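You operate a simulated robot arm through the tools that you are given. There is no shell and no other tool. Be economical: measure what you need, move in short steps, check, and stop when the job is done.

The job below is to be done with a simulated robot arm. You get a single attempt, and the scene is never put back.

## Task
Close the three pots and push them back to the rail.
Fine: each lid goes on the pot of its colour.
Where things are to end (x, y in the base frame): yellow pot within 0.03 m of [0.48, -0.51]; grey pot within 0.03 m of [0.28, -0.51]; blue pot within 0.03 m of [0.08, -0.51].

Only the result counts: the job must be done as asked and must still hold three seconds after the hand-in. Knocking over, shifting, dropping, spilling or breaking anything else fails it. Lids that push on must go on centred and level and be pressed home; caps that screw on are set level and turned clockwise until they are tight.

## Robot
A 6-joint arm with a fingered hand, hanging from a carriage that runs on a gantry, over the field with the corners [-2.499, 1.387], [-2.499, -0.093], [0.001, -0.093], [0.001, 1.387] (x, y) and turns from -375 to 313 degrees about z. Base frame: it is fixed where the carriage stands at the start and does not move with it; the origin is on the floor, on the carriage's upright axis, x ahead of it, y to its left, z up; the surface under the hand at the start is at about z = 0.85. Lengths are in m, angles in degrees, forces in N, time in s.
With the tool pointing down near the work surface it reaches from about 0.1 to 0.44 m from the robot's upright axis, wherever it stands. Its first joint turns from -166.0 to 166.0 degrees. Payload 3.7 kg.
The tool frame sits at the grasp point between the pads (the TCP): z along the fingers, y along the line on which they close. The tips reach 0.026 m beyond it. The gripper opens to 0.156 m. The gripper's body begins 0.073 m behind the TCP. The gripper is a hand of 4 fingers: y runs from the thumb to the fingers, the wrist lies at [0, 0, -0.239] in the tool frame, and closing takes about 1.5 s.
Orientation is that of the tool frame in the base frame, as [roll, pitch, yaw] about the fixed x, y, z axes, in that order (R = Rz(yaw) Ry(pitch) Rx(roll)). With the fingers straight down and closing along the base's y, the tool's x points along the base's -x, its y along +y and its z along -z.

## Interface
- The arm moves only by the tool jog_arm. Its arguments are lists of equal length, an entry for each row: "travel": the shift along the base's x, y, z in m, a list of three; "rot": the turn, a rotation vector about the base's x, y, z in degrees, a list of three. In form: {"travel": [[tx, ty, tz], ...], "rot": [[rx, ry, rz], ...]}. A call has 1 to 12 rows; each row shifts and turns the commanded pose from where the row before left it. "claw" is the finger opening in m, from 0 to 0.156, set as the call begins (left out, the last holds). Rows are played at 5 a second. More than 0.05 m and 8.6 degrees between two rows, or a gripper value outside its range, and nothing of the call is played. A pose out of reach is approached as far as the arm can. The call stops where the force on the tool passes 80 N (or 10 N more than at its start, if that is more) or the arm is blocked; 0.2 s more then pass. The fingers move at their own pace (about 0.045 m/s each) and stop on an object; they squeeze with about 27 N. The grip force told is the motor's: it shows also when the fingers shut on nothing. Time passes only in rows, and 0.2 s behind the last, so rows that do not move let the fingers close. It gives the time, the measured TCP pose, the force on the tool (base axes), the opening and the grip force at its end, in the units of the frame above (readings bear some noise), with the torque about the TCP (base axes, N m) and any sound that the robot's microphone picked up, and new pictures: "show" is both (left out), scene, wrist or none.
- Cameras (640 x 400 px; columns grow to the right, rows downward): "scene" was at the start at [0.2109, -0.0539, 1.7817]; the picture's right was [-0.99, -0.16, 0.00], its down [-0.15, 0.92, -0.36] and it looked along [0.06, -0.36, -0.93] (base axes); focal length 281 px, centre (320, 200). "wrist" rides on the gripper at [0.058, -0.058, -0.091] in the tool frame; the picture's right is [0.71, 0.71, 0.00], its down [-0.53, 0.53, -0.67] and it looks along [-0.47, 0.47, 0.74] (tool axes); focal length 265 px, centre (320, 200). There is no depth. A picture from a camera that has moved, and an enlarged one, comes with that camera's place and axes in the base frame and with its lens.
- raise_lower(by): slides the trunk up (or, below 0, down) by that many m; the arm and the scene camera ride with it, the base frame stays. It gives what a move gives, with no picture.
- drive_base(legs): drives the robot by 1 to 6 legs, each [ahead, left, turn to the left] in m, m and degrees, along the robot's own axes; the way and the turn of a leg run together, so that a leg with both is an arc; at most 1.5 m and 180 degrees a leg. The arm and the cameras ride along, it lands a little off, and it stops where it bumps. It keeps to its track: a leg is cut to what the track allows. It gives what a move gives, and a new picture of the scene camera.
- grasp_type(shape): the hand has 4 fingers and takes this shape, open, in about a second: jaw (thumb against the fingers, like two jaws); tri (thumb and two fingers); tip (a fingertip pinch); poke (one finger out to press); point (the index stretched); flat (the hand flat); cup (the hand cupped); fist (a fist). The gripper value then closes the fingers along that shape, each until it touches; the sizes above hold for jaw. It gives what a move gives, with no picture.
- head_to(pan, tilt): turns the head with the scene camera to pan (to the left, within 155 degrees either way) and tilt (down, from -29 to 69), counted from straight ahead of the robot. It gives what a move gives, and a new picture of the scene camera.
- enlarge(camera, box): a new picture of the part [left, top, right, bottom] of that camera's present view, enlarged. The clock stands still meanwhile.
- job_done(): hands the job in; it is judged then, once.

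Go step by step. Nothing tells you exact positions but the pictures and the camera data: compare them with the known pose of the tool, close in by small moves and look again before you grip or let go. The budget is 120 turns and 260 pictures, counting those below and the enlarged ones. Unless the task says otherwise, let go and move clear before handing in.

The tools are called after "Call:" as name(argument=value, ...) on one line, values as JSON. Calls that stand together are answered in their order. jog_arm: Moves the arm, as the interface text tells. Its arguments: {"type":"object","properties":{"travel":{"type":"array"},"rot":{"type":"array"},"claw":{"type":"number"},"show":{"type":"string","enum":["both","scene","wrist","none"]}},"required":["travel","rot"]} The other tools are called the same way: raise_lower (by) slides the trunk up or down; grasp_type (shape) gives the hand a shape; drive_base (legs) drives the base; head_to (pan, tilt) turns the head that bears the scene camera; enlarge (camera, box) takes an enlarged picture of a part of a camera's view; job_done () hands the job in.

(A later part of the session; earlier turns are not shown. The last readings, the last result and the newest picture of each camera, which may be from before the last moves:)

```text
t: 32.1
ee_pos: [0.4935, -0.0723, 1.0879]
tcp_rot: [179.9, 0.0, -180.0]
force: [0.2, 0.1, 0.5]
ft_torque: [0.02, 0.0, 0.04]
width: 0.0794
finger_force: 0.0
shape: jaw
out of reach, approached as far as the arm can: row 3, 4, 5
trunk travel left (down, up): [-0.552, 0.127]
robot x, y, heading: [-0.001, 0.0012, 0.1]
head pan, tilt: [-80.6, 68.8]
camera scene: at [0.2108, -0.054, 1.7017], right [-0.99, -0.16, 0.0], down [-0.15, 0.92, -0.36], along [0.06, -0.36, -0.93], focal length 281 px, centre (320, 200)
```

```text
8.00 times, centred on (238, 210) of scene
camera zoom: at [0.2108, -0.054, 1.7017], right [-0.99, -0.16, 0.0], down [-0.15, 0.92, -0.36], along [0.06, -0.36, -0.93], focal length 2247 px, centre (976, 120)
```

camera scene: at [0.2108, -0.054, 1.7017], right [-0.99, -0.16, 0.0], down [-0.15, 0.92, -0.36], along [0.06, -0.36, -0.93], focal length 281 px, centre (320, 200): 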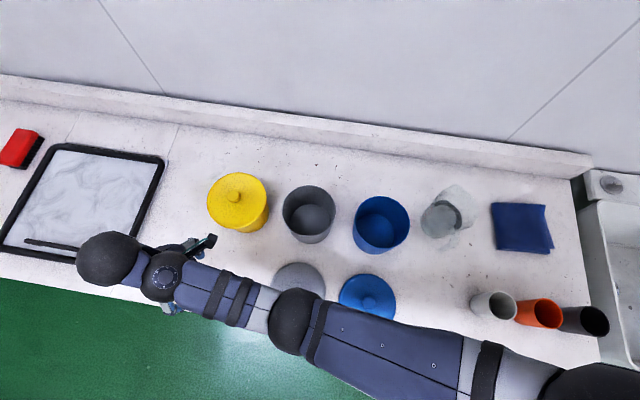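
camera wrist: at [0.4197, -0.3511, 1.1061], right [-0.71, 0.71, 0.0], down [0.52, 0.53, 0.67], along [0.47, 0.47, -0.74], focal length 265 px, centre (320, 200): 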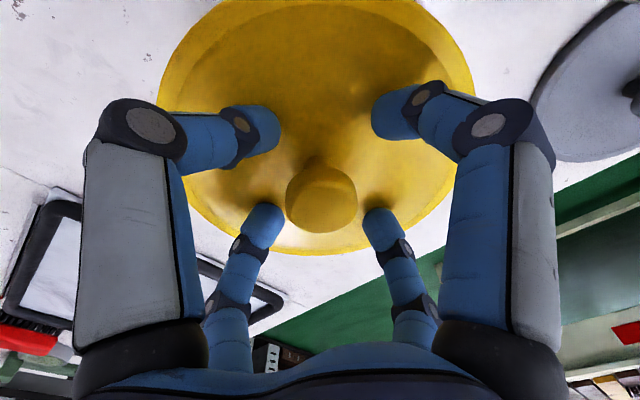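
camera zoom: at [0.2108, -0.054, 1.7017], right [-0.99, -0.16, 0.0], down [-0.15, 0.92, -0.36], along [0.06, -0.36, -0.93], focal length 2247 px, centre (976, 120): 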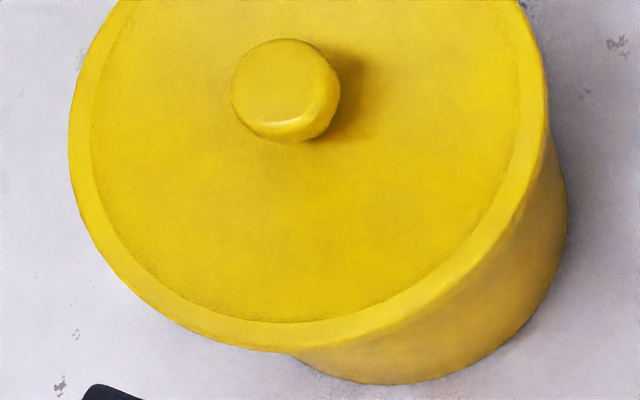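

It looks concentric and level. Now I'll go back over the knob and press with the open fingertips spread evenly on the lid to push it home.

Call:
jog_arm(travel=[[0, -0.045, 0], [0, -0.045, 0], [-0.005, -0.045, 0], [-0.005, -0.045, 0.007], [-0.0055, -0.0425, 0.007], [0, 0, 0]], rot=[[0, 0, 0], [0, 0, 0], [0, 0, 0], [0, 0, 0], [0, 0, 0], [0, 0, 0]], show="none")

Call:
jog_arm(travel=[[0, 0, -0.03], [0, 0, -0.03], [0, 0, 0]], rot=[[0, 0, 0], [0, 0, 0], [0, 0, 0]], show="wrist")

```text
t: 33.5
ee_pos: [0.4778, -0.2943, 1.1025]
tcp_rot: [-180.0, 0.1, -180.0]
force: [0.5, -0.4, -0.7]
ft_torque: [0.01, 0.0, -0.02]
width: 0.08
finger_force: 0.1
shape: jaw
trunk travel left (down, up): [-0.552, 0.127]
robot x, y, heading: [0.0022, 0.002, -0.2]
head pan, tilt: [-80.6, 68.8]
```

```text
t: 34.3
ee_pos: [0.4755, -0.2937, 1.0422]
tcp_rot: [-180.0, 0.0, -180.0]
force: [-0.1, 0.2, -0.1]
ft_torque: [0.03, 0.01, 0.02]
width: 0.0796
finger_force: 0.0
shape: jaw
trunk travel left (down, up): [-0.552, 0.127]
robot x, y, heading: [0.0048, -0.0007, 0.1]
head pan, tilt: [-80.6, 68.8]
camera wrist: at [0.4174, -0.3505, 1.135], right [-0.71, 0.71, 0.0], down [0.53, 0.53, 0.67], along [0.47, 0.47, -0.74], focal length 265 px, centre (320, 200)
```

wrist: 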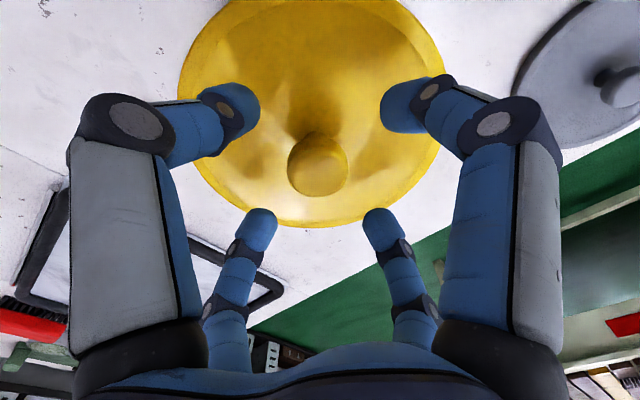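

Call:
jog_arm(travel=[[0.001, -0.001, -0.02], [0, 0, -0.006], [0, 0, -0.003], [0, 0, 0]], rot=[[0, 0, 0], [0, 0, 0], [0, 0, 0], [0, 0, 0]], show="none")

Call:
jog_arm(travel=[[0, 0, -0.002], [0, 0, 0], [0, 0, -0.001], [0, 0, 0]], rot=[[0, 0, 0], [0, 0, 0], [0, 0, 0], [0, 0, 0]], show="none")

```text
t: 35.3
ee_pos: [0.4781, -0.2971, 1.0169]
tcp_rot: [-179.8, 0.2, 179.9]
force: [-5.3, 0.5, 22.6]
ft_torque: [-0.98, -0.02, -0.24]
width: 0.0796
finger_force: 0.0
shape: jaw
trunk travel left (down, up): [-0.552, 0.127]
robot x, y, heading: [0.0008, -0.0009, 0.0]
head pan, tilt: [-80.6, 68.8]
```

```text
t: 36.3
ee_pos: [0.4803, -0.2987, 1.0153]
tcp_rot: [-179.7, 0.4, -180.0]
force: [-10.2, 1.1, 47.6]
ft_torque: [-1.57, 0.21, -0.49]
width: 0.0799
finger_force: 0.0
shape: jaw
trunk travel left (down, up): [-0.552, 0.127]
robot x, y, heading: [0.001, -0.0009, -0.0]
head pan, tilt: [-80.6, 68.8]
```

Only the thumb side is pressing, off-centre. I'll back off, regrip the knob's neck so the tips press near the centre, and push there.

Call:
jog_arm(travel=[[0, 0, 0.006], [0, 0.0025, 0], [0, 0, 0]], rot=[[0, 0, 0], [0, 0, 0], [0, 0, 0]], show="none")

Call:
jog_arm(travel=[[0, 0, 0], [0, 0, 0], [0, 0, 0], [0, 0, 0], [0, 0, 0], [0, 0, 0]], rot=[[0, 0, 0], [0, 0, 0], [0, 0, 0], [0, 0, 0], [0, 0, 0], [0, 0, 0]], claw=0.0, show="wrist")

```text
t: 37.1
ee_pos: [0.4786, -0.2933, 1.017]
tcp_rot: [-180.0, 0.0, 180.0]
force: [3.5, -1.2, 10.0]
ft_torque: [-0.62, -0.14, 0.12]
width: 0.0818
finger_force: 0.0
shape: jaw
trunk travel left (down, up): [-0.552, 0.127]
robot x, y, heading: [0.0026, 0.0019, -0.1]
head pan, tilt: [-80.6, 68.8]
```

```text
t: 38.5
ee_pos: [0.48, -0.2925, 1.0185]
tcp_rot: [-180.0, 0.0, -180.0]
force: [-5.0, 7.8, 30.5]
ft_torque: [0.5, 0.36, -0.07]
width: 0.0157
finger_force: 27.3
shape: jaw
trunk travel left (down, up): [-0.552, 0.127]
robot x, y, heading: [0.0008, 0.0013, -0.1]
head pan, tilt: [-80.6, 68.8]
heard: snap
camera wrist: at [0.4208, -0.3501, 1.1108], right [-0.71, 0.71, 0.0], down [0.53, 0.53, 0.67], along [0.47, 0.47, -0.74], focal length 265 px, centre (320, 200)
```

wrist: 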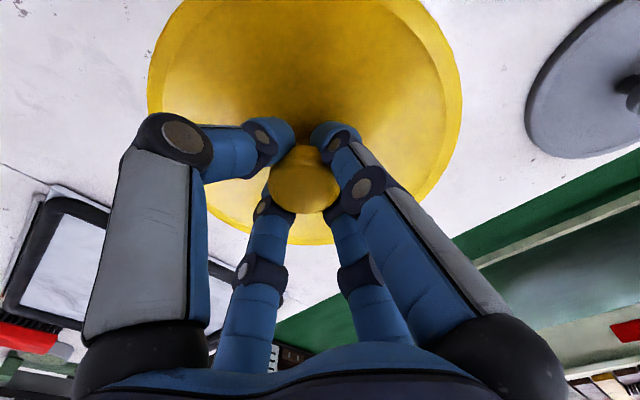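

A snap was heard: the lid clicked home. I'll open, lift off and inspect.

Call:
jog_arm(travel=[[0, 0, 0.004], [0, 0, 0], [0, 0, 0], [0, 0, 0], [0, 0, 0], [0, 0, 0.02], [0, 0, 0.04], [0, 0, 0.03]], rot=[[0, 0, 0], [0, 0, 0], [0, 0, 0], [0, 0, 0], [0, 0, 0], [0, 0, 0], [0, 0, 0], [0, 0, 0]], claw=0.08, show="none")

Call:
jog_arm(travel=[[0, 0.045, 0], [0, 0.045, 0], [0, 0.045, 0], [0, 0.045, 0], [0, 0.045, 0]], rot=[[0, 0, 0], [0, 0, 0], [0, 0, 0], [0, 0, 0], [0, 0, 0]], show="none")

Call:
enlarge(camera="scene", box=[178, 160, 306, 240])

```text
t: 40.3
ee_pos: [0.5016, -0.3071, 1.1023]
tcp_rot: [-180.0, -0.1, -180.0]
force: [0.0, 0.8, -0.1]
ft_torque: [0.0, -0.01, -0.04]
width: 0.0797
finger_force: 0.1
shape: jaw
out of reach, approached as far as the arm can: row 6, 7, 8
trunk travel left (down, up): [-0.552, 0.127]
robot x, y, heading: [-0.0007, -0.0014, -0.3]
head pan, tilt: [-80.6, 68.8]
```

```text
t: 41.5
ee_pos: [0.5714, -0.1098, 1.0813]
tcp_rot: [-180.0, -0.2, 179.9]
force: [0.0, -1.0, -0.2]
ft_torque: [0.01, -0.01, 0.03]
width: 0.0797
finger_force: 0.0
shape: jaw
out of reach, approached as far as the arm can: row 1, 2, 3, 4, 5
trunk travel left (down, up): [-0.552, 0.127]
robot x, y, heading: [-0.0043, 0.0003, 0.2]
head pan, tilt: [-80.6, 68.8]
```

```text
5.00 times, centred on (242, 200) of scene
camera zoom: at [0.2108, -0.054, 1.7017], right [-0.99, -0.16, 0.0], down [-0.15, 0.92, -0.36], along [0.06, -0.36, -0.93], focal length 1404 px, centre (710, 200)
```

zoom: 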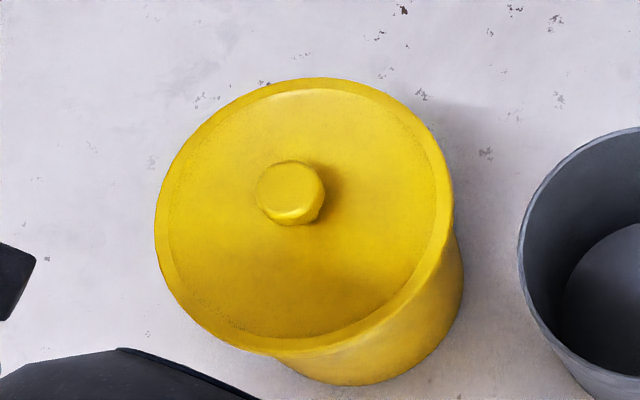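

The yellow lid is on and level. Next I'll make the hand a two-finger cradle (yaw -45°, leaned 20° toward the rail) to push the pot from the front; first orienting it here in clear space.

Call:
jog_arm(travel=[[-0.02, 0.01, 0], [-0.02, 0.02, 0], [-0.023, 0.02, 0], [0, 0, 0], [0, 0, 0], [0, 0, 0], [0, 0, 0], [0, 0, 0], [0, 0, 0], [0, 0, 0]], rot=[[0, 0, -7.5], [0, 0, -7.5], [0, 0, -7.5], [0, 0, -7.5], [0, 0, -7.5], [0, 0, -7.5], [-7, 0, 0], [-7, 0, 0], [-6, 0, 0], [0, 0, 0]], show="both")

```text
t: 43.7
ee_pos: [0.5464, -0.0709, 1.0674]
tcp_rot: [-165.7, 14.1, 136.8]
force: [-0.3, 0.3, 0.2]
ft_torque: [-0.01, 0.04, -0.02]
width: 0.0798
finger_force: 0.1
shape: jaw
out of reach, approached as far as the arm can: row 1, 2, 3, 8, 9
trunk travel left (down, up): [-0.552, 0.127]
robot x, y, heading: [0.0005, 0.0002, 0.1]
head pan, tilt: [-80.6, 68.8]
camera scene: at [0.2108, -0.0539, 1.7017], right [-0.99, -0.16, 0.0], down [-0.15, 0.92, -0.36], along [0.06, -0.36, -0.93], focal length 281 px, centre (320, 200)
camera wrist: at [0.4645, -0.039, 1.1532], right [0.0, 0.94, -0.34], down [0.74, 0.23, 0.63], along [0.67, -0.25, -0.7], focal length 265 px, centre (320, 200)
```

scene: 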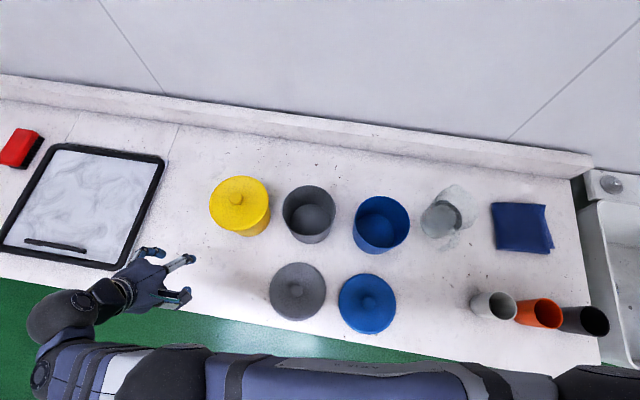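
wrist: 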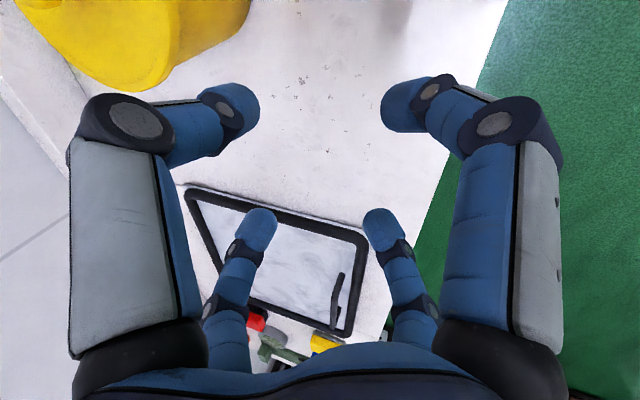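

Clear view now. I'll measure the objects once at zoom, and drive the carriage to (-0.03, -0.088) for a push with good reach.

Call:
enlarge(camera="scene", box=[200, 160, 420, 340])

Call:
drive_base(legs=[[-0.03, -0.08, 0]])

```text
2.22 times, centred on (310, 250) of scene
camera zoom: at [0.2108, -0.0539, 1.7017], right [-0.99, -0.16, 0.0], down [-0.15, 0.92, -0.36], along [0.06, -0.36, -0.93], focal length 624 px, centre (342, 89)
```

zoom: 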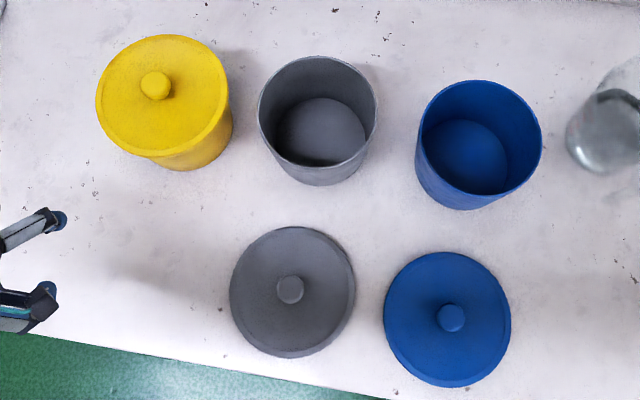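

```text
t: 44.7
ee_pos: [0.5188, -0.151, 1.0669]
tcp_rot: [-165.9, 14.1, 136.8]
force: [0.0, -0.2, -0.7]
ft_torque: [-0.03, 0.01, -0.02]
width: 0.0799
finger_force: 0.1
shape: jaw
trunk travel left (down, up): [-0.552, 0.127]
robot x, y, heading: [-0.0329, -0.0784, 0.2]
head pan, tilt: [-80.6, 68.8]
camera scene: at [0.1815, -0.1337, 1.7017], right [-0.99, -0.16, 0.0], down [-0.15, 0.92, -0.36], along [0.06, -0.36, -0.93], focal length 281 px, centre (320, 200)
```

scene: 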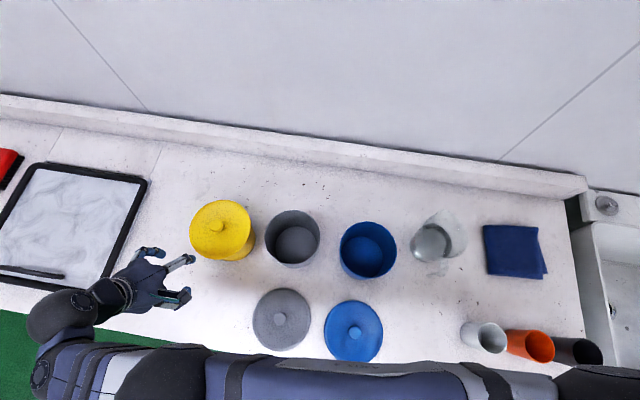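

The base landed near (-0.03, -0.08). I'll align x with the yellow pot, keep clear in front of it, and lower the trunk.

Call:
jog_arm(travel=[[-0.02, 0.01, 0], [-0.02, 0.01, 0], [0, 0, 0]], rot=[[0, 0, 0], [0, 0, 0], [0, 0, 0]], show="none")

Call:
raise_lower(by=-0.13)

Call:
jog_arm(travel=[[0, 0, 0]], rot=[[0, 0, 0]], show="both")

```text
t: 45.5
ee_pos: [0.4826, -0.1305, 1.0636]
tcp_rot: [-165.7, 14.0, 136.7]
force: [-0.1, 0.2, -0.2]
ft_torque: [-0.02, 0.02, 0.02]
width: 0.08
finger_force: 0.0
shape: jaw
out of reach, approached as far as the arm can: row 2
trunk travel left (down, up): [-0.552, 0.127]
robot x, y, heading: [-0.0269, -0.0787, 0.3]
head pan, tilt: [-80.6, 68.8]
```

```text
t: 47.1
ee_pos: [0.4823, -0.1294, 0.9358]
tcp_rot: [-165.6, 14.0, 136.8]
force: [0.1, 0.0, -0.2]
ft_torque: [-0.01, 0.02, -0.03]
width: 0.0798
finger_force: 0.0
shape: jaw
trunk travel left (down, up): [-0.422, 0.257]
robot x, y, heading: [-0.0271, -0.0765, 0.2]
head pan, tilt: [-80.6, 68.8]
```

```text
t: 47.5
ee_pos: [0.483, -0.1307, 0.9354]
tcp_rot: [-165.7, 13.9, 136.7]
force: [-0.2, 0.8, 0.1]
ft_torque: [0.0, 0.0, 0.01]
width: 0.0799
finger_force: 0.1
shape: jaw
trunk travel left (down, up): [-0.422, 0.257]
robot x, y, heading: [-0.0302, -0.0838, 0.3]
head pan, tilt: [-80.6, 68.8]
camera scene: at [0.1815, -0.1337, 1.5717], right [-0.99, -0.16, 0.0], down [-0.15, 0.92, -0.36], along [0.06, -0.36, -0.93], focal length 281 px, centre (320, 200)
camera wrist: at [0.3996, -0.0981, 1.0215], right [0.0, 0.94, -0.34], down [0.74, 0.23, 0.63], along [0.67, -0.25, -0.7], focal length 265 px, centre (320, 200)
```

scene: 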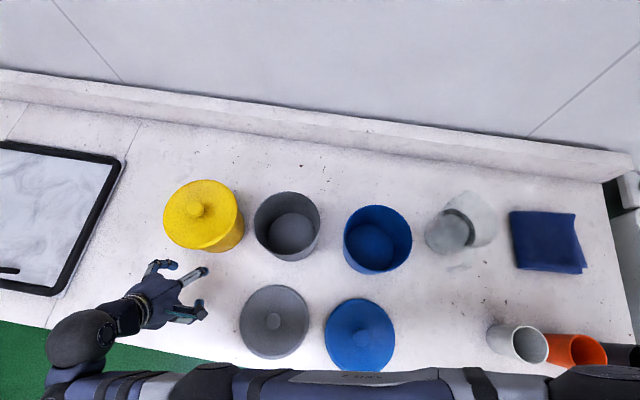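
wrist: 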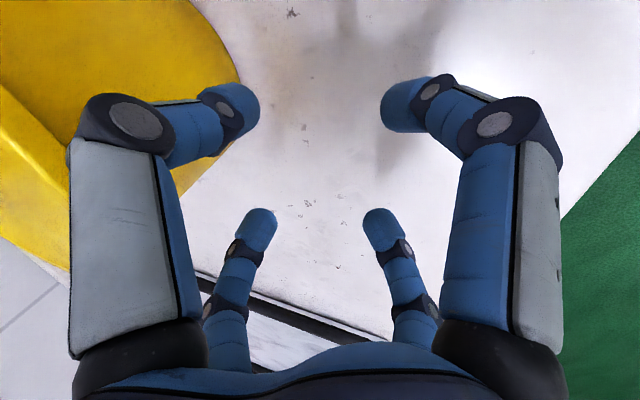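

Hand is in front of the pot, two fingers forward. Lowering to z≈0.905 and creeping to contact.

Call:
jog_arm(travel=[[-0.005, 0, -0.015], [0, 0, -0.015], [0, -0.02, 0], [0, -0.02, 0], [0, -0.015, 0], [0, 0, 0]], rot=[[0, 0, 0], [0, 0, 0], [0, 0, 0], [0, 0, 0], [0, 0, 0], [0, 0, 0]], show="both")

```text
t: 48.9
ee_pos: [0.4793, -0.1862, 0.9056]
tcp_rot: [-165.7, 14.0, 136.8]
force: [0.4, 0.7, 0.2]
ft_torque: [-0.02, 0.03, 0.01]
width: 0.0797
finger_force: 0.1
shape: jaw
trunk travel left (down, up): [-0.422, 0.257]
robot x, y, heading: [-0.0307, -0.081, 0.1]
head pan, tilt: [-80.6, 68.8]
camera scene: at [0.1815, -0.1337, 1.5717], right [-0.99, -0.16, 0.0], down [-0.15, 0.92, -0.36], along [0.06, -0.36, -0.93], focal length 281 px, centre (320, 200)
camera wrist: at [0.3955, -0.1535, 0.9914], right [0.0, 0.94, -0.34], down [0.74, 0.23, 0.63], along [0.67, -0.25, -0.7], focal length 265 px, centre (320, 200)
```

scene: 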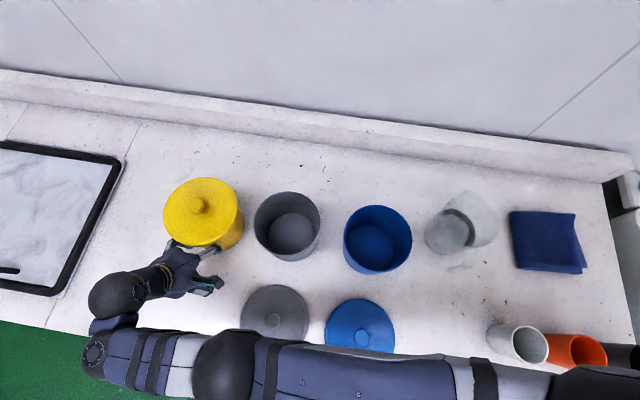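
wrist: 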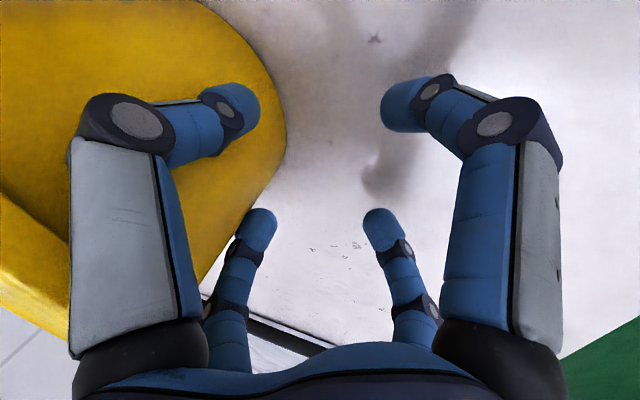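

Nearly touching. Pushing gently toward the rail in small steps.

Call:
jog_arm(travel=[[0, -0.01, 0], [0, -0.012, 0], [0, -0.012, 0], [0, -0.012, 0], [0, -0.012, 0], [0, -0.012, 0], [0, -0.012, 0], [0, 0, 0]], rot=[[0, 0, 0], [0, 0, 0], [0, 0, 0], [0, 0, 0], [0, 0, 0], [0, 0, 0], [0, 0, 0], [0, 0, 0]], show="scene")

```text
t: 50.7
ee_pos: [0.479, -0.2676, 0.9051]
tcp_rot: [-165.6, 14.1, 136.8]
force: [-1.3, -0.4, 0.3]
ft_torque: [0.03, -0.04, -0.01]
width: 0.0797
finger_force: 0.0
shape: jaw
trunk travel left (down, up): [-0.422, 0.257]
robot x, y, heading: [-0.0308, -0.0785, -0.1]
head pan, tilt: [-80.6, 68.8]
camera scene: at [0.1815, -0.1338, 1.5717], right [-0.99, -0.16, 0.0], down [-0.15, 0.92, -0.36], along [0.06, -0.36, -0.93], focal length 281 px, centre (320, 200)
```

scene: 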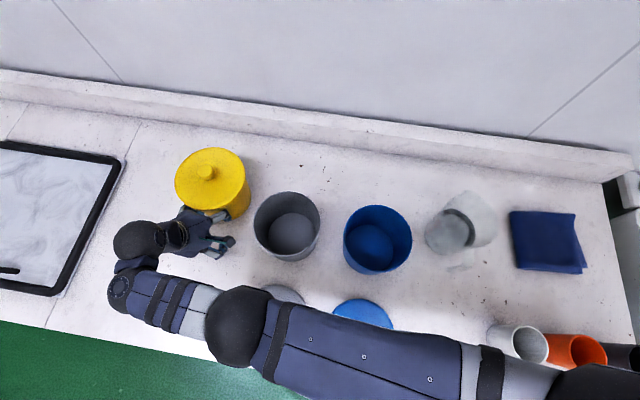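

The pot slides upright and straight. Continuing.

Call:
jog_arm(travel=[[0, -0.012, 0], [0, -0.012, 0], [0, -0.012, 0], [0, -0.012, 0], [0, -0.012, 0], [0, -0.012, 0], [0, -0.012, 0], [0, -0.012, 0], [0, 0, 0]], rot=[[0, 0, 0], [0, 0, 0], [0, 0, 0], [0, 0, 0], [0, 0, 0], [0, 0, 0], [0, 0, 0], [0, 0, 0], [0, 0, 0]], show="both")

Call:
enlarge(camera="scene", box=[150, 90, 310, 210])

```text
t: 52.7
ee_pos: [0.4765, -0.365, 0.9049]
tcp_rot: [-165.7, 14.1, 136.7]
force: [-0.5, -0.3, -0.5]
ft_torque: [0.0, 0.02, 0.02]
width: 0.0799
finger_force: 0.0
shape: jaw
trunk travel left (down, up): [-0.422, 0.257]
robot x, y, heading: [-0.0262, -0.0774, 0.1]
head pan, tilt: [-80.6, 68.8]
camera scene: at [0.1815, -0.1338, 1.5717], right [-0.99, -0.16, 0.0], down [-0.15, 0.92, -0.36], along [0.06, -0.36, -0.93], focal length 281 px, centre (320, 200)
camera wrist: at [0.3942, -0.3317, 0.9911], right [0.0, 0.94, -0.34], down [0.74, 0.23, 0.63], along [0.67, -0.25, -0.7], focal length 265 px, centre (320, 200)
```

scene: 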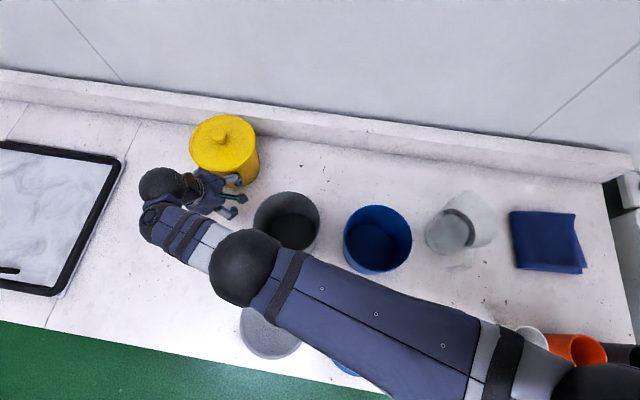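
wrist: 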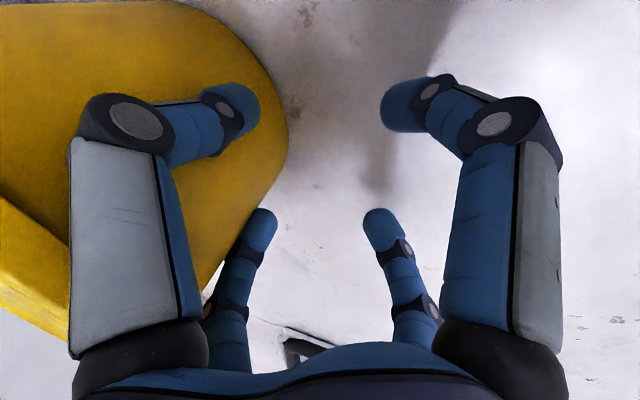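

```text
3.33 times, centred on (230, 150) of scene
camera zoom: at [0.1815, -0.1338, 1.5717], right [-0.99, -0.16, 0.0], down [-0.15, 0.92, -0.36], along [0.06, -0.36, -0.93], focal length 936 px, centre (620, 367)
```

zoom: 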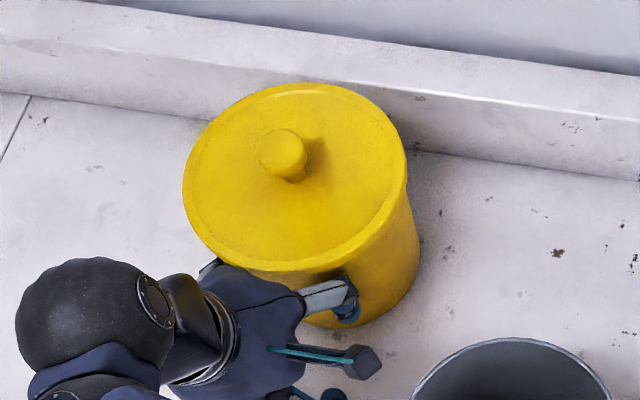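

Pot is at about y≈-0.475, x≈0.48. Another 0.034 m to go.

Call:
jog_arm(travel=[[0, -0.012, 0], [0, -0.012, 0], [0, -0.01, 0], [0, 0, 0]], rot=[[0, 0, 0], [0, 0, 0], [0, 0, 0], [0, 0, 0]], show="none")

Call:
enlarge(camera="scene", box=[150, 70, 310, 190])

```text
t: 53.7
ee_pos: [0.4708, -0.3917, 0.9068]
tcp_rot: [-165.9, 14.1, 136.7]
force: [-0.2, 0.7, 0.0]
ft_torque: [-0.01, 0.01, 0.04]
width: 0.0798
finger_force: 0.1
shape: jaw
out of reach, approached as far as the arm can: row 2, 3
trunk travel left (down, up): [-0.422, 0.257]
robot x, y, heading: [-0.0326, -0.0794, -0.1]
head pan, tilt: [-80.6, 68.8]
```

```text
3.33 times, centred on (230, 130) of scene
camera zoom: at [0.1815, -0.1337, 1.5717], right [-0.99, -0.16, 0.0], down [-0.15, 0.92, -0.36], along [0.06, -0.36, -0.93], focal length 936 px, centre (620, 433)
```

zoom: 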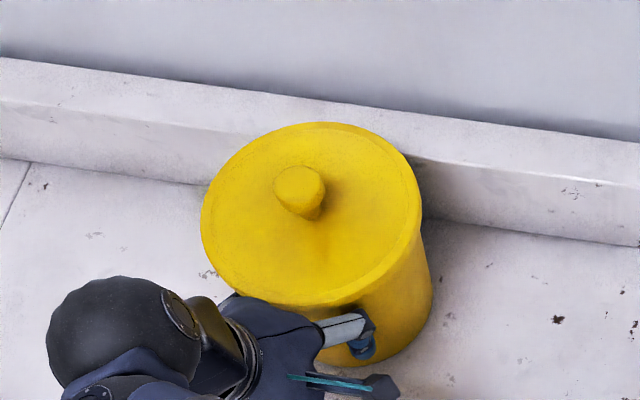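

Yellow now sits at about (0.48, -0.504), within tolerance. Backing off and rising.

Call:
jog_arm(travel=[[0, 0.03, 0], [0, 0.04, 0], [0, 0.045, 0], [0, 0.045, 0], [0, 0.045, 0], [0, 0.02, 0.04], [0, 0, 0.045]], rot=[[0, 0, 0], [0, 0, 0], [0, 0, 0], [7, 0, 0], [7, 0, 0], [6, 0, 0], [0, 0, 0]], show="none")

Call:
raise_lower(by=0.13)

Call:
drive_base(legs=[[-0.17, 0.08, 0]])

```text
t: 55.3
ee_pos: [0.4946, -0.1729, 0.9836]
tcp_rot: [179.9, -0.3, 135.1]
force: [-0.3, 0.2, -0.1]
ft_torque: [0.01, 0.02, -0.01]
width: 0.08
finger_force: 0.0
shape: jaw
out of reach, approached as far as the arm can: row 1, 2, 7
trunk travel left (down, up): [-0.422, 0.257]
robot x, y, heading: [-0.0293, -0.0767, 0.1]
head pan, tilt: [-80.6, 68.8]
```

```text
t: 56.9
ee_pos: [0.4935, -0.1716, 1.1139]
tcp_rot: [179.9, -0.1, 135.0]
force: [-0.6, -0.7, -0.6]
ft_torque: [-0.03, 0.0, -0.03]
width: 0.0798
finger_force: 0.0
shape: jaw
trunk travel left (down, up): [-0.552, 0.127]
robot x, y, heading: [-0.0347, -0.0795, 0.1]
head pan, tilt: [-80.6, 68.8]
```

```text
t: 58.5
ee_pos: [0.3198, -0.0914, 1.1137]
tcp_rot: [-180.0, -0.1, 135.2]
force: [0.1, 0.5, 0.8]
ft_torque: [-0.03, -0.01, -0.01]
width: 0.08
finger_force: 0.0
shape: jaw
trunk travel left (down, up): [-0.552, 0.127]
robot x, y, heading: [-0.2064, 0.0019, 0.1]
head pan, tilt: [-80.6, 68.8]
camera scene: at [0.006, -0.0541, 1.7017], right [-0.99, -0.17, 0.0], down [-0.15, 0.92, -0.36], along [0.06, -0.36, -0.93], focal length 281 px, centre (320, 200)
```

scene: 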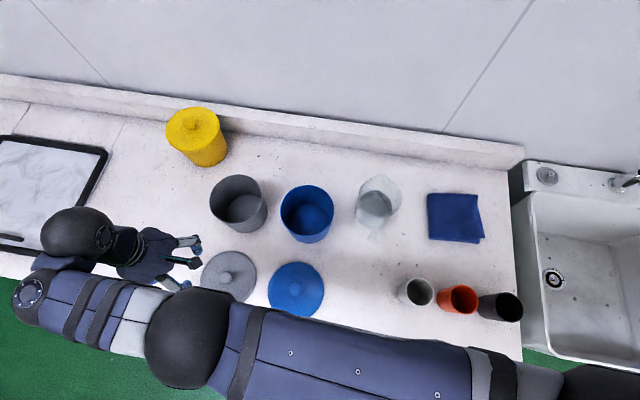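

Base is now at (-0.2055, 0), so grey has the same relative geometry as yellow. Moving over the grey knob at about (0.283, -0.099).

Call:
jog_arm(travel=[[-0.018, -0.004, -0.03], [-0.018, -0.004, -0.03], [0, 0, 0]], rot=[[0, 0, 0], [0, 0, 0], [0, 0, 0]], show="none")

Call:
raise_lower(by=-0.1)

Call:
jog_arm(travel=[[0, 0, 0]], rot=[[0, 0, 0]], show="both")

```text
t: 59.3
ee_pos: [0.2917, -0.099, 1.0515]
tcp_rot: [179.9, -0.3, 135.2]
force: [-0.2, 0.5, -1.3]
ft_torque: [0.02, 0.01, 0.0]
width: 0.0799
finger_force: 0.0
shape: jaw
out of reach, approached as far as the arm can: row 1
trunk travel left (down, up): [-0.552, 0.127]
robot x, y, heading: [-0.2047, 0.0024, 0.3]
head pan, tilt: [-80.6, 68.8]
```

```text
t: 60.6
ee_pos: [0.2915, -0.1, 0.9503]
tcp_rot: [179.9, -0.2, 135.2]
force: [-0.4, 0.7, 0.8]
ft_torque: [-0.01, 0.0, 0.03]
width: 0.0799
finger_force: 0.0
shape: jaw
trunk travel left (down, up): [-0.452, 0.227]
robot x, y, heading: [-0.2057, 0.0033, 0.1]
head pan, tilt: [-80.6, 68.8]
```

```text
t: 61.0
ee_pos: [0.2908, -0.101, 0.9512]
tcp_rot: [-179.9, -0.2, 135.1]
force: [-0.8, 0.6, 1.0]
ft_torque: [0.04, 0.01, 0.01]
width: 0.0797
finger_force: 0.0
shape: jaw
trunk travel left (down, up): [-0.452, 0.227]
robot x, y, heading: [-0.2052, -0.0026, 0.0]
head pan, tilt: [-80.6, 68.8]
camera scene: at [0.0059, -0.0541, 1.6017], right [-0.99, -0.17, 0.0], down [-0.15, 0.92, -0.36], along [0.06, -0.36, -0.93], focal length 281 px, centre (320, 200)
camera wrist: at [0.2088, -0.0998, 1.0432], right [0.0, 1.0, 0.0], down [0.75, 0.0, 0.67], along [0.67, 0.0, -0.75], focal length 265 px, centre (320, 200)
```

scene: 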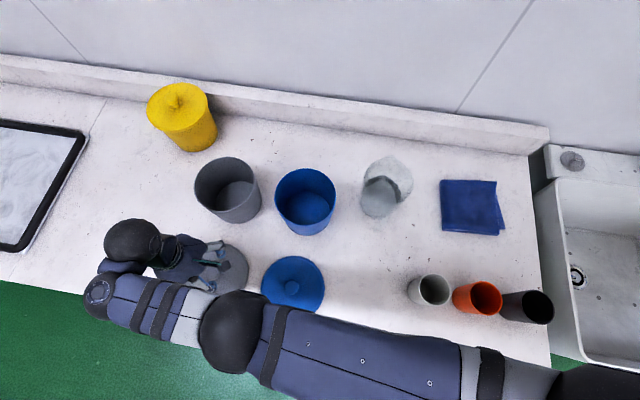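
wrist: 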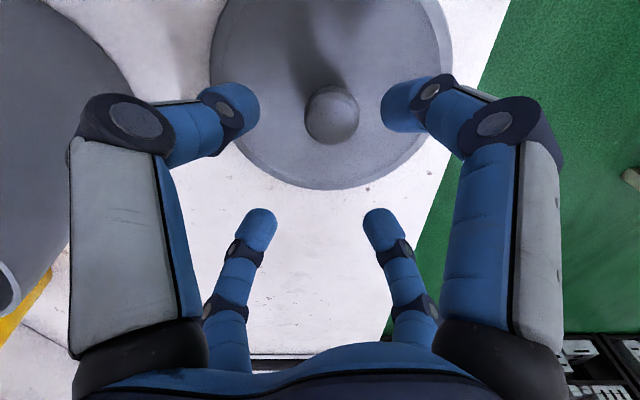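

Knob measures about (0.273, -0.093). Re-centering and lowering a little.

Call:
jog_arm(travel=[[-0.009, 0.004, -0.014], [-0.009, 0.004, -0.014], [0, 0, 0]], rot=[[0, 0, 0], [0, 0, 0], [0, 0, 0]], show="wrist")

```text
t: 61.8
ee_pos: [0.2741, -0.0934, 0.923]
tcp_rot: [-180.0, -0.2, 135.1]
force: [0.5, -0.7, 0.3]
ft_torque: [0.0, -0.02, 0.0]
width: 0.0799
finger_force: 0.0
shape: jaw
trunk travel left (down, up): [-0.452, 0.227]
robot x, y, heading: [-0.205, 0.0009, 0.2]
head pan, tilt: [-80.6, 68.8]
camera wrist: at [0.1926, -0.0929, 1.0142], right [0.0, 1.0, 0.0], down [0.75, 0.0, 0.67], along [0.67, 0.0, -0.75], focal length 265 px, centre (320, 200)
```

wrist: 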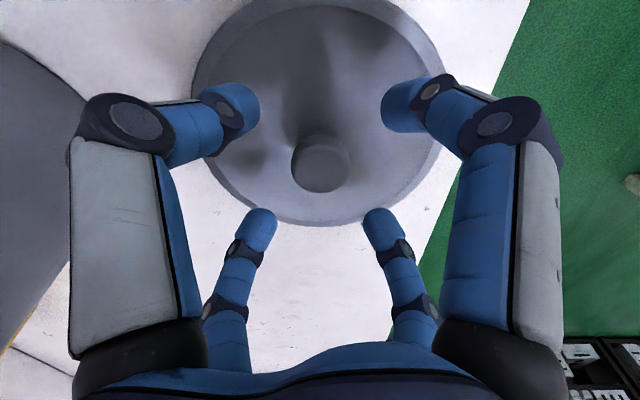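

Nearly aligned; going down onto the knob and closing.

Call:
jog_arm(travel=[[-0.003, 0, -0.012], [0, 0, -0.012], [0, 0, -0.007], [0, 0, 0]], rot=[[0, 0, 0], [0, 0, 0], [0, 0, 0], [0, 0, 0]], show="wrist")

```text
t: 62.8
ee_pos: [0.2703, -0.092, 0.8914]
tcp_rot: [-180.0, -0.2, 135.1]
force: [0.0, 0.3, 0.5]
ft_torque: [0.01, -0.02, -0.05]
width: 0.0799
finger_force: 0.1
shape: jaw
trunk travel left (down, up): [-0.452, 0.227]
robot x, y, heading: [-0.2022, -0.0013, 0.1]
head pan, tilt: [-80.6, 68.8]
camera wrist: at [0.1881, -0.092, 0.9836], right [0.0, 1.0, 0.0], down [0.75, 0.0, 0.67], along [0.67, 0.0, -0.75], focal length 265 px, centre (320, 200)
```

wrist: 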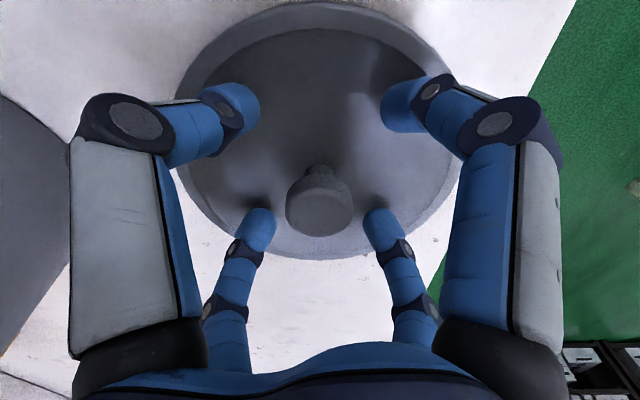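

Call:
jog_arm(travel=[[0, 0, 0], [0, 0, 0], [0, 0, 0], [0, 0, 0], [0, 0, 0], [0, 0, 0], [0, 0, 0]], rot=[[0, 0, 0], [0, 0, 0], [0, 0, 0], [0, 0, 0], [0, 0, 0], [0, 0, 0], [0, 0, 0]], claw=0.0, show="none")

Call:
raise_lower(by=0.17)

Call:
jog_arm(travel=[[0, 0, 0]], rot=[[0, 0, 0]], show="both")

Call:
enlarge(camera="scene", box=[190, 160, 350, 260])

```text
t: 64.4
ee_pos: [0.2712, -0.0922, 0.8911]
tcp_rot: [179.9, -0.2, 135.0]
force: [-0.1, -0.2, -0.6]
ft_torque: [0.05, -0.06, 0.0]
width: 0.0141
finger_force: 27.1
shape: jaw
trunk travel left (down, up): [-0.452, 0.227]
robot x, y, heading: [-0.208, -0.0037, 0.1]
head pan, tilt: [-80.6, 68.8]
```

```text
t: 66.3
ee_pos: [0.2701, -0.0926, 1.0609]
tcp_rot: [179.9, -0.2, 135.1]
force: [-0.4, -0.7, -0.7]
ft_torque: [0.0, -0.01, -0.05]
width: 0.014
finger_force: 26.4
shape: jaw
trunk travel left (down, up): [-0.622, 0.057]
robot x, y, heading: [-0.207, -0.0008, -0.2]
head pan, tilt: [-80.6, 68.8]
```

```text
t: 66.7
ee_pos: [0.2701, -0.0933, 1.0616]
tcp_rot: [179.9, -0.2, 135.0]
force: [0.0, -0.5, -0.4]
ft_torque: [0.0, 0.03, 0.0]
width: 0.0141
finger_force: 27.5
shape: jaw
trunk travel left (down, up): [-0.622, 0.057]
robot x, y, heading: [-0.2053, 0.0003, 0.1]
head pan, tilt: [-80.6, 68.8]
camera scene: at [0.0059, -0.0541, 1.7717], right [-0.99, -0.17, 0.0], down [-0.15, 0.92, -0.36], along [0.06, -0.36, -0.93], focal length 281 px, centre (320, 200)
camera wrist: at [0.1882, -0.092, 1.1537], right [0.0, 1.0, 0.0], down [0.75, 0.0, 0.67], along [0.67, 0.0, -0.75], focal length 265 px, centre (320, 200)
```

scene: 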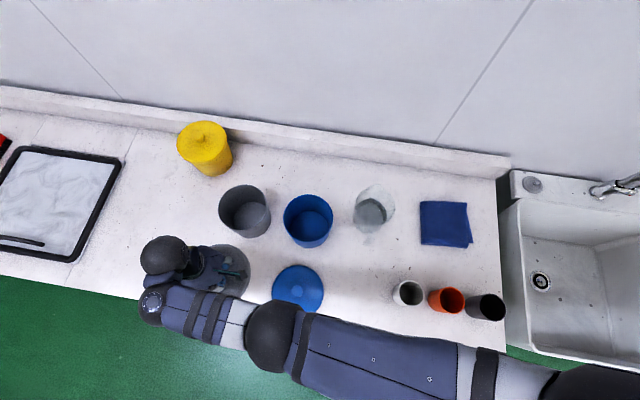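
wrist: 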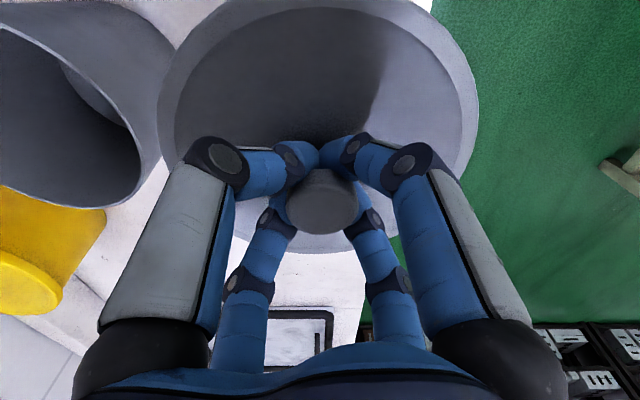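

```text
4.00 times, centred on (270, 210) of scene
camera zoom: at [0.0059, -0.0541, 1.7717], right [-0.99, -0.17, 0.0], down [-0.15, 0.92, -0.36], along [0.06, -0.36, -0.93], focal length 1124 px, centre (520, 160)
```

zoom: 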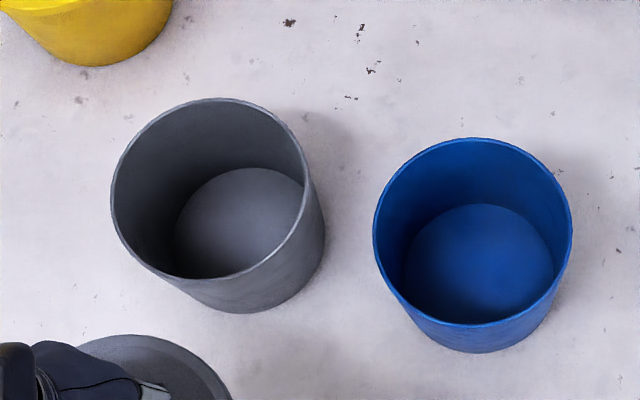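

The lid is held level. I'll bring it toward the grey pot, trading arm height against trunk, aiming at about (0.277, -0.294).

Call:
jog_arm(travel=[[0.003, -0.04, 0.01], [0.003, -0.04, 0.01], [0, -0.03, 0.02], [0, -0.03, 0.03], [0, 0, 0]], rot=[[0, 0, 0], [0, 0, 0], [0, 0, 0], [0, 0, 0], [0, 0, 0]], show="none")

Call:
raise_lower(by=-0.07)

Call:
jog_arm(travel=[[0, -0.03, 0], [0, -0.03, 0], [0, 0, 0]], rot=[[0, 0, 0], [0, 0, 0], [0, 0, 0]], show="none")

Call:
enlarge(camera="scene", box=[160, 150, 320, 250])

```text
t: 67.9
ee_pos: [0.2751, -0.2344, 1.1314]
tcp_rot: [-180.0, -0.2, 135.1]
force: [0.6, 0.2, -0.7]
ft_torque: [-0.01, 0.0, 0.01]
width: 0.0141
finger_force: 26.7
shape: jaw
trunk travel left (down, up): [-0.622, 0.057]
robot x, y, heading: [-0.2063, -0.0011, -0.1]
head pan, tilt: [-80.6, 68.8]
```

```text
t: 69.0
ee_pos: [0.2752, -0.2337, 1.0622]
tcp_rot: [180.0, -0.2, 135.1]
force: [0.8, 0.0, 0.1]
ft_torque: [0.02, -0.02, 0.02]
width: 0.014
finger_force: 27.2
shape: jaw
trunk travel left (down, up): [-0.552, 0.127]
robot x, y, heading: [-0.2065, 0.0013, 0.0]
head pan, tilt: [-80.6, 68.8]
```

```text
t: 69.8
ee_pos: [0.2756, -0.2947, 1.0607]
tcp_rot: [180.0, -0.2, 135.2]
force: [-0.4, -0.5, 0.0]
ft_torque: [-0.02, 0.02, 0.01]
width: 0.0138
finger_force: 26.7
shape: jaw
trunk travel left (down, up): [-0.552, 0.127]
robot x, y, heading: [-0.2039, -0.0035, 0.1]
head pan, tilt: [-80.6, 68.8]
```

```text
4.00 times, centred on (240, 200) of scene
camera zoom: at [0.0059, -0.0541, 1.7017], right [-0.99, -0.17, 0.0], down [-0.15, 0.92, -0.36], along [0.06, -0.36, -0.93], focal length 1124 px, centre (640, 200)
```

zoom: 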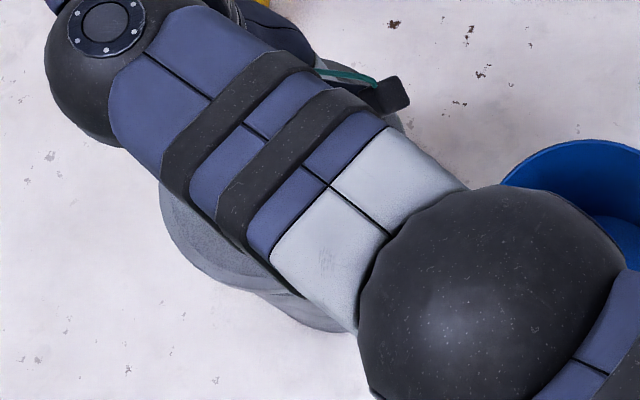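

Over the pot. Descending with force/torque checks.

Call:
jog_arm(travel=[[0.001, 0, -0.012], [0, 0, -0.012], [0, 0, -0.012], [0, 0, 0]], rot=[[0, 0, 0], [0, 0, 0], [0, 0, 0], [0, 0, 0]], show="none")

Call:
jog_arm(travel=[[0, 0, -0.003], [0, 0, 0]], rot=[[0, 0, 0], [0, 0, 0]], show="none")

Call:
jog_arm(travel=[[0, 0, -0.003], [0, 0, 0]], rot=[[0, 0, 0], [0, 0, 0]], show="none")

```text
t: 70.8
ee_pos: [0.2765, -0.2938, 1.0256]
tcp_rot: [180.0, -0.3, 135.1]
force: [0.5, 0.6, -1.1]
ft_torque: [0.03, -0.03, 0.02]
width: 0.014
finger_force: 27.2
shape: jaw
trunk travel left (down, up): [-0.552, 0.127]
robot x, y, heading: [-0.204, -0.0001, 0.2]
head pan, tilt: [-80.6, 68.8]
```

```text
t: 71.4
ee_pos: [0.2763, -0.2928, 1.0228]
tcp_rot: [-180.0, -0.2, 135.1]
force: [-0.4, 0.4, 0.0]
ft_torque: [0.01, -0.02, 0.03]
width: 0.0141
finger_force: 26.6
shape: jaw
trunk travel left (down, up): [-0.552, 0.127]
robot x, y, heading: [-0.2024, 0.001, -0.0]
head pan, tilt: [-80.6, 68.8]
```

```text
t: 72.0
ee_pos: [0.2765, -0.2951, 1.0199]
tcp_rot: [-180.0, -0.3, 135.1]
force: [-1.1, 0.3, -0.2]
ft_torque: [-0.03, -0.05, 0.0]
width: 0.014
finger_force: 27.3
shape: jaw
trunk travel left (down, up): [-0.552, 0.127]
robot x, y, heading: [-0.2016, -0.0007, 0.2]
head pan, tilt: [-80.6, 68.8]
```

Call:
jog_arm(travel=[[0, 0, -0.002], [0, 0, 0]], rot=[[0, 0, 0], [0, 0, 0]], show="none")

Call:
jog_arm(travel=[[0, 0, -0.002], [0, 0, 0]], rot=[[0, 0, 0], [0, 0, 0]], show="none")

```text
t: 72.6
ee_pos: [0.2765, -0.2954, 1.0178]
tcp_rot: [180.0, -0.1, 135.1]
force: [0.0, 0.0, 1.4]
ft_torque: [-0.09, -0.09, 0.01]
width: 0.0137
finger_force: 26.9
shape: jaw
trunk travel left (down, up): [-0.552, 0.127]
robot x, y, heading: [-0.2035, -0.0029, -0.1]
head pan, tilt: [-80.6, 68.8]
```

```text
t: 73.2
ee_pos: [0.2761, -0.2933, 1.0163]
tcp_rot: [179.9, -0.1, 135.1]
force: [0.6, -0.7, 4.2]
ft_torque: [-0.16, -0.3, -0.01]
width: 0.0141
finger_force: 27.3
shape: jaw
trunk travel left (down, up): [-0.552, 0.127]
robot x, y, heading: [-0.2055, 0.0043, 0.1]
head pan, tilt: [-80.6, 68.8]
```

Contact at the (+x,-y) edge; shifting 3 mm that way as worked before.

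Call:
jog_arm(travel=[[0, 0, 0.003], [0.003, -0.0017, 0], [0, 0, 0], [0, 0, -0.003], [0, 0, 0]], rot=[[0, 0, 0], [0, 0, 0], [0, 0, 0], [0, 0, 0], [0, 0, 0]], show="none")

Call:
jog_arm(travel=[[0, 0, -0.0015], [0, 0, 0]], rot=[[0, 0, 0], [0, 0, 0]], show="none")

```text
t: 74.4
ee_pos: [0.2771, -0.2938, 1.0187]
tcp_rot: [180.0, -0.2, 135.1]
force: [-0.1, 0.3, 0.1]
ft_torque: [-0.03, -0.08, 0.03]
width: 0.0142
finger_force: 27.3
shape: jaw
out of reach, approached as far as the arm can: row 2
trunk travel left (down, up): [-0.552, 0.127]
robot x, y, heading: [-0.2036, -0.0004, -0.1]
head pan, tilt: [-80.6, 68.8]
```

```text
t: 75.0
ee_pos: [0.2752, -0.2936, 1.0184]
tcp_rot: [-180.0, -0.1, 135.2]
force: [0.3, -0.9, 3.0]
ft_torque: [-0.11, -0.26, -0.02]
width: 0.014
finger_force: 27.4
shape: jaw
trunk travel left (down, up): [-0.552, 0.127]
robot x, y, heading: [-0.2018, -0.0025, 0.1]
head pan, tilt: [-80.6, 68.8]
```

At the reach limit; I'll drop the trunk 0.04 while raising the arm, then shift.

Call:
jog_arm(travel=[[0, 0, 0.02], [0, 0, 0.025], [0, 0, 0]], rot=[[0, 0, 0], [0, 0, 0], [0, 0, 0]], show="none")

Call:
raise_lower(by=-0.04)

Call:
jog_arm(travel=[[0.003, -0.0015, 0], [0, 0, 0]], rot=[[0, 0, 0], [0, 0, 0]], show="none")

```text
t: 75.8
ee_pos: [0.2774, -0.2934, 1.061]
tcp_rot: [180.0, -0.4, 135.1]
force: [0.2, -0.5, -0.3]
ft_torque: [0.0, -0.04, -0.01]
width: 0.0145
finger_force: 26.5
shape: jaw
trunk travel left (down, up): [-0.552, 0.127]
robot x, y, heading: [-0.2002, 0.0011, 0.0]
head pan, tilt: [-80.6, 68.8]
```

```text
t: 76.6
ee_pos: [0.2765, -0.2931, 1.0205]
tcp_rot: [179.9, -0.2, 135.2]
force: [0.8, 0.1, -0.9]
ft_torque: [0.02, -0.02, 0.0]
width: 0.0143
finger_force: 27.3
shape: jaw
trunk travel left (down, up): [-0.512, 0.167]
robot x, y, heading: [-0.2018, 0.0004, 0.0]
head pan, tilt: [-80.6, 68.8]
```

```text
t: 77.2
ee_pos: [0.28, -0.2938, 1.0205]
tcp_rot: [-180.0, -0.3, 135.1]
force: [-0.7, -0.3, -0.8]
ft_torque: [0.0, 0.0, 0.04]
width: 0.0143
finger_force: 27.4
shape: jaw
trunk travel left (down, up): [-0.512, 0.167]
robot x, y, heading: [-0.2039, 0.0007, 0.3]
head pan, tilt: [-80.6, 68.8]
```

Call:
jog_arm(travel=[[0, 0, -0.002], [0, 0, -0.002], [0, 0, 0]], rot=[[0, 0, 0], [0, 0, 0], [0, 0, 0]], show="none")

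Call:
jog_arm(travel=[[0, 0, -0.0015], [0, 0, 0]], rot=[[0, 0, 0], [0, 0, 0]], show="none")

Call:
jog_arm(travel=[[0, 0, -0.0015], [0, 0, 0]], rot=[[0, 0, 0], [0, 0, 0]], show="none")

```text
t: 78.0
ee_pos: [0.2808, -0.2949, 1.0155]
tcp_rot: [180.0, -0.2, 135.2]
force: [-0.2, -0.3, 0.6]
ft_torque: [0.02, -0.01, 0.01]
width: 0.0143
finger_force: 27.2
shape: jaw
trunk travel left (down, up): [-0.512, 0.167]
robot x, y, heading: [-0.2068, -0.0002, 0.4]
head pan, tilt: [-80.6, 68.8]
```

```text
t: 78.6
ee_pos: [0.2818, -0.2956, 1.0143]
tcp_rot: [180.0, -0.2, 135.1]
force: [-0.2, -0.8, 1.1]
ft_torque: [0.08, -0.11, -0.02]
width: 0.0142
finger_force: 27.1
shape: jaw
trunk travel left (down, up): [-0.512, 0.167]
robot x, y, heading: [-0.206, 0.0016, 0.3]
head pan, tilt: [-80.6, 68.8]
```

```text
t: 79.2
ee_pos: [0.2804, -0.2945, 1.0139]
tcp_rot: [-180.0, -0.1, 135.1]
force: [-0.2, 0.1, 4.8]
ft_torque: [0.22, -0.33, 0.02]
width: 0.0143
finger_force: 27.4
shape: jaw
trunk travel left (down, up): [-0.512, 0.167]
robot x, y, heading: [-0.2074, -0.0016, 0.2]
head pan, tilt: [-80.6, 68.8]
```

Deeper now; slight remaining contact at (+x,+y). Small shift and continue down.

Call:
jog_arm(travel=[[0, 0, 0.0015], [0.0018, 0.0012, 0], [0, 0, -0.0015], [0, 0, 0]], rot=[[0, 0, 0], [0, 0, 0], [0, 0, 0], [0, 0, 0]], show="none")

Call:
jog_arm(travel=[[0, 0, -0.0015], [0, 0, 0]], rot=[[0, 0, 0], [0, 0, 0]], show="none")

Call:
jog_arm(travel=[[0, 0, -0.0015], [0, 0, 0]], rot=[[0, 0, 0], [0, 0, 0]], show="none")

```text
t: 80.2
ee_pos: [0.2821, -0.2939, 1.014]
tcp_rot: [180.0, -0.2, 135.1]
force: [-0.2, 0.3, 3.9]
ft_torque: [0.15, -0.27, 0.01]
width: 0.0145
finger_force: 26.8
shape: jaw
trunk travel left (down, up): [-0.512, 0.167]
robot x, y, heading: [-0.2048, -0.0037, 0.2]
head pan, tilt: [-80.6, 68.8]
```

```text
t: 80.8
ee_pos: [0.2814, -0.2933, 1.0137]
tcp_rot: [180.0, 0.0, 135.1]
force: [-2.0, -0.6, 13.7]
ft_torque: [0.21, -0.17, 0.02]
width: 0.0149
finger_force: 26.8
shape: jaw
trunk travel left (down, up): [-0.512, 0.167]
robot x, y, heading: [-0.203, -0.0013, -0.1]
head pan, tilt: [-80.6, 68.8]
```

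```text
t: 81.4
ee_pos: [0.2837, -0.2948, 1.0136]
tcp_rot: [180.0, -0.1, 135.1]
force: [-4.5, 2.5, 33.1]
ft_torque: [0.19, -0.04, 0.01]
width: 0.015
finger_force: 26.6
shape: jaw
trunk travel left (down, up): [-0.512, 0.167]
robot x, y, heading: [-0.2054, -0.0003, -0.1]
head pan, tilt: [-80.6, 68.8]
```

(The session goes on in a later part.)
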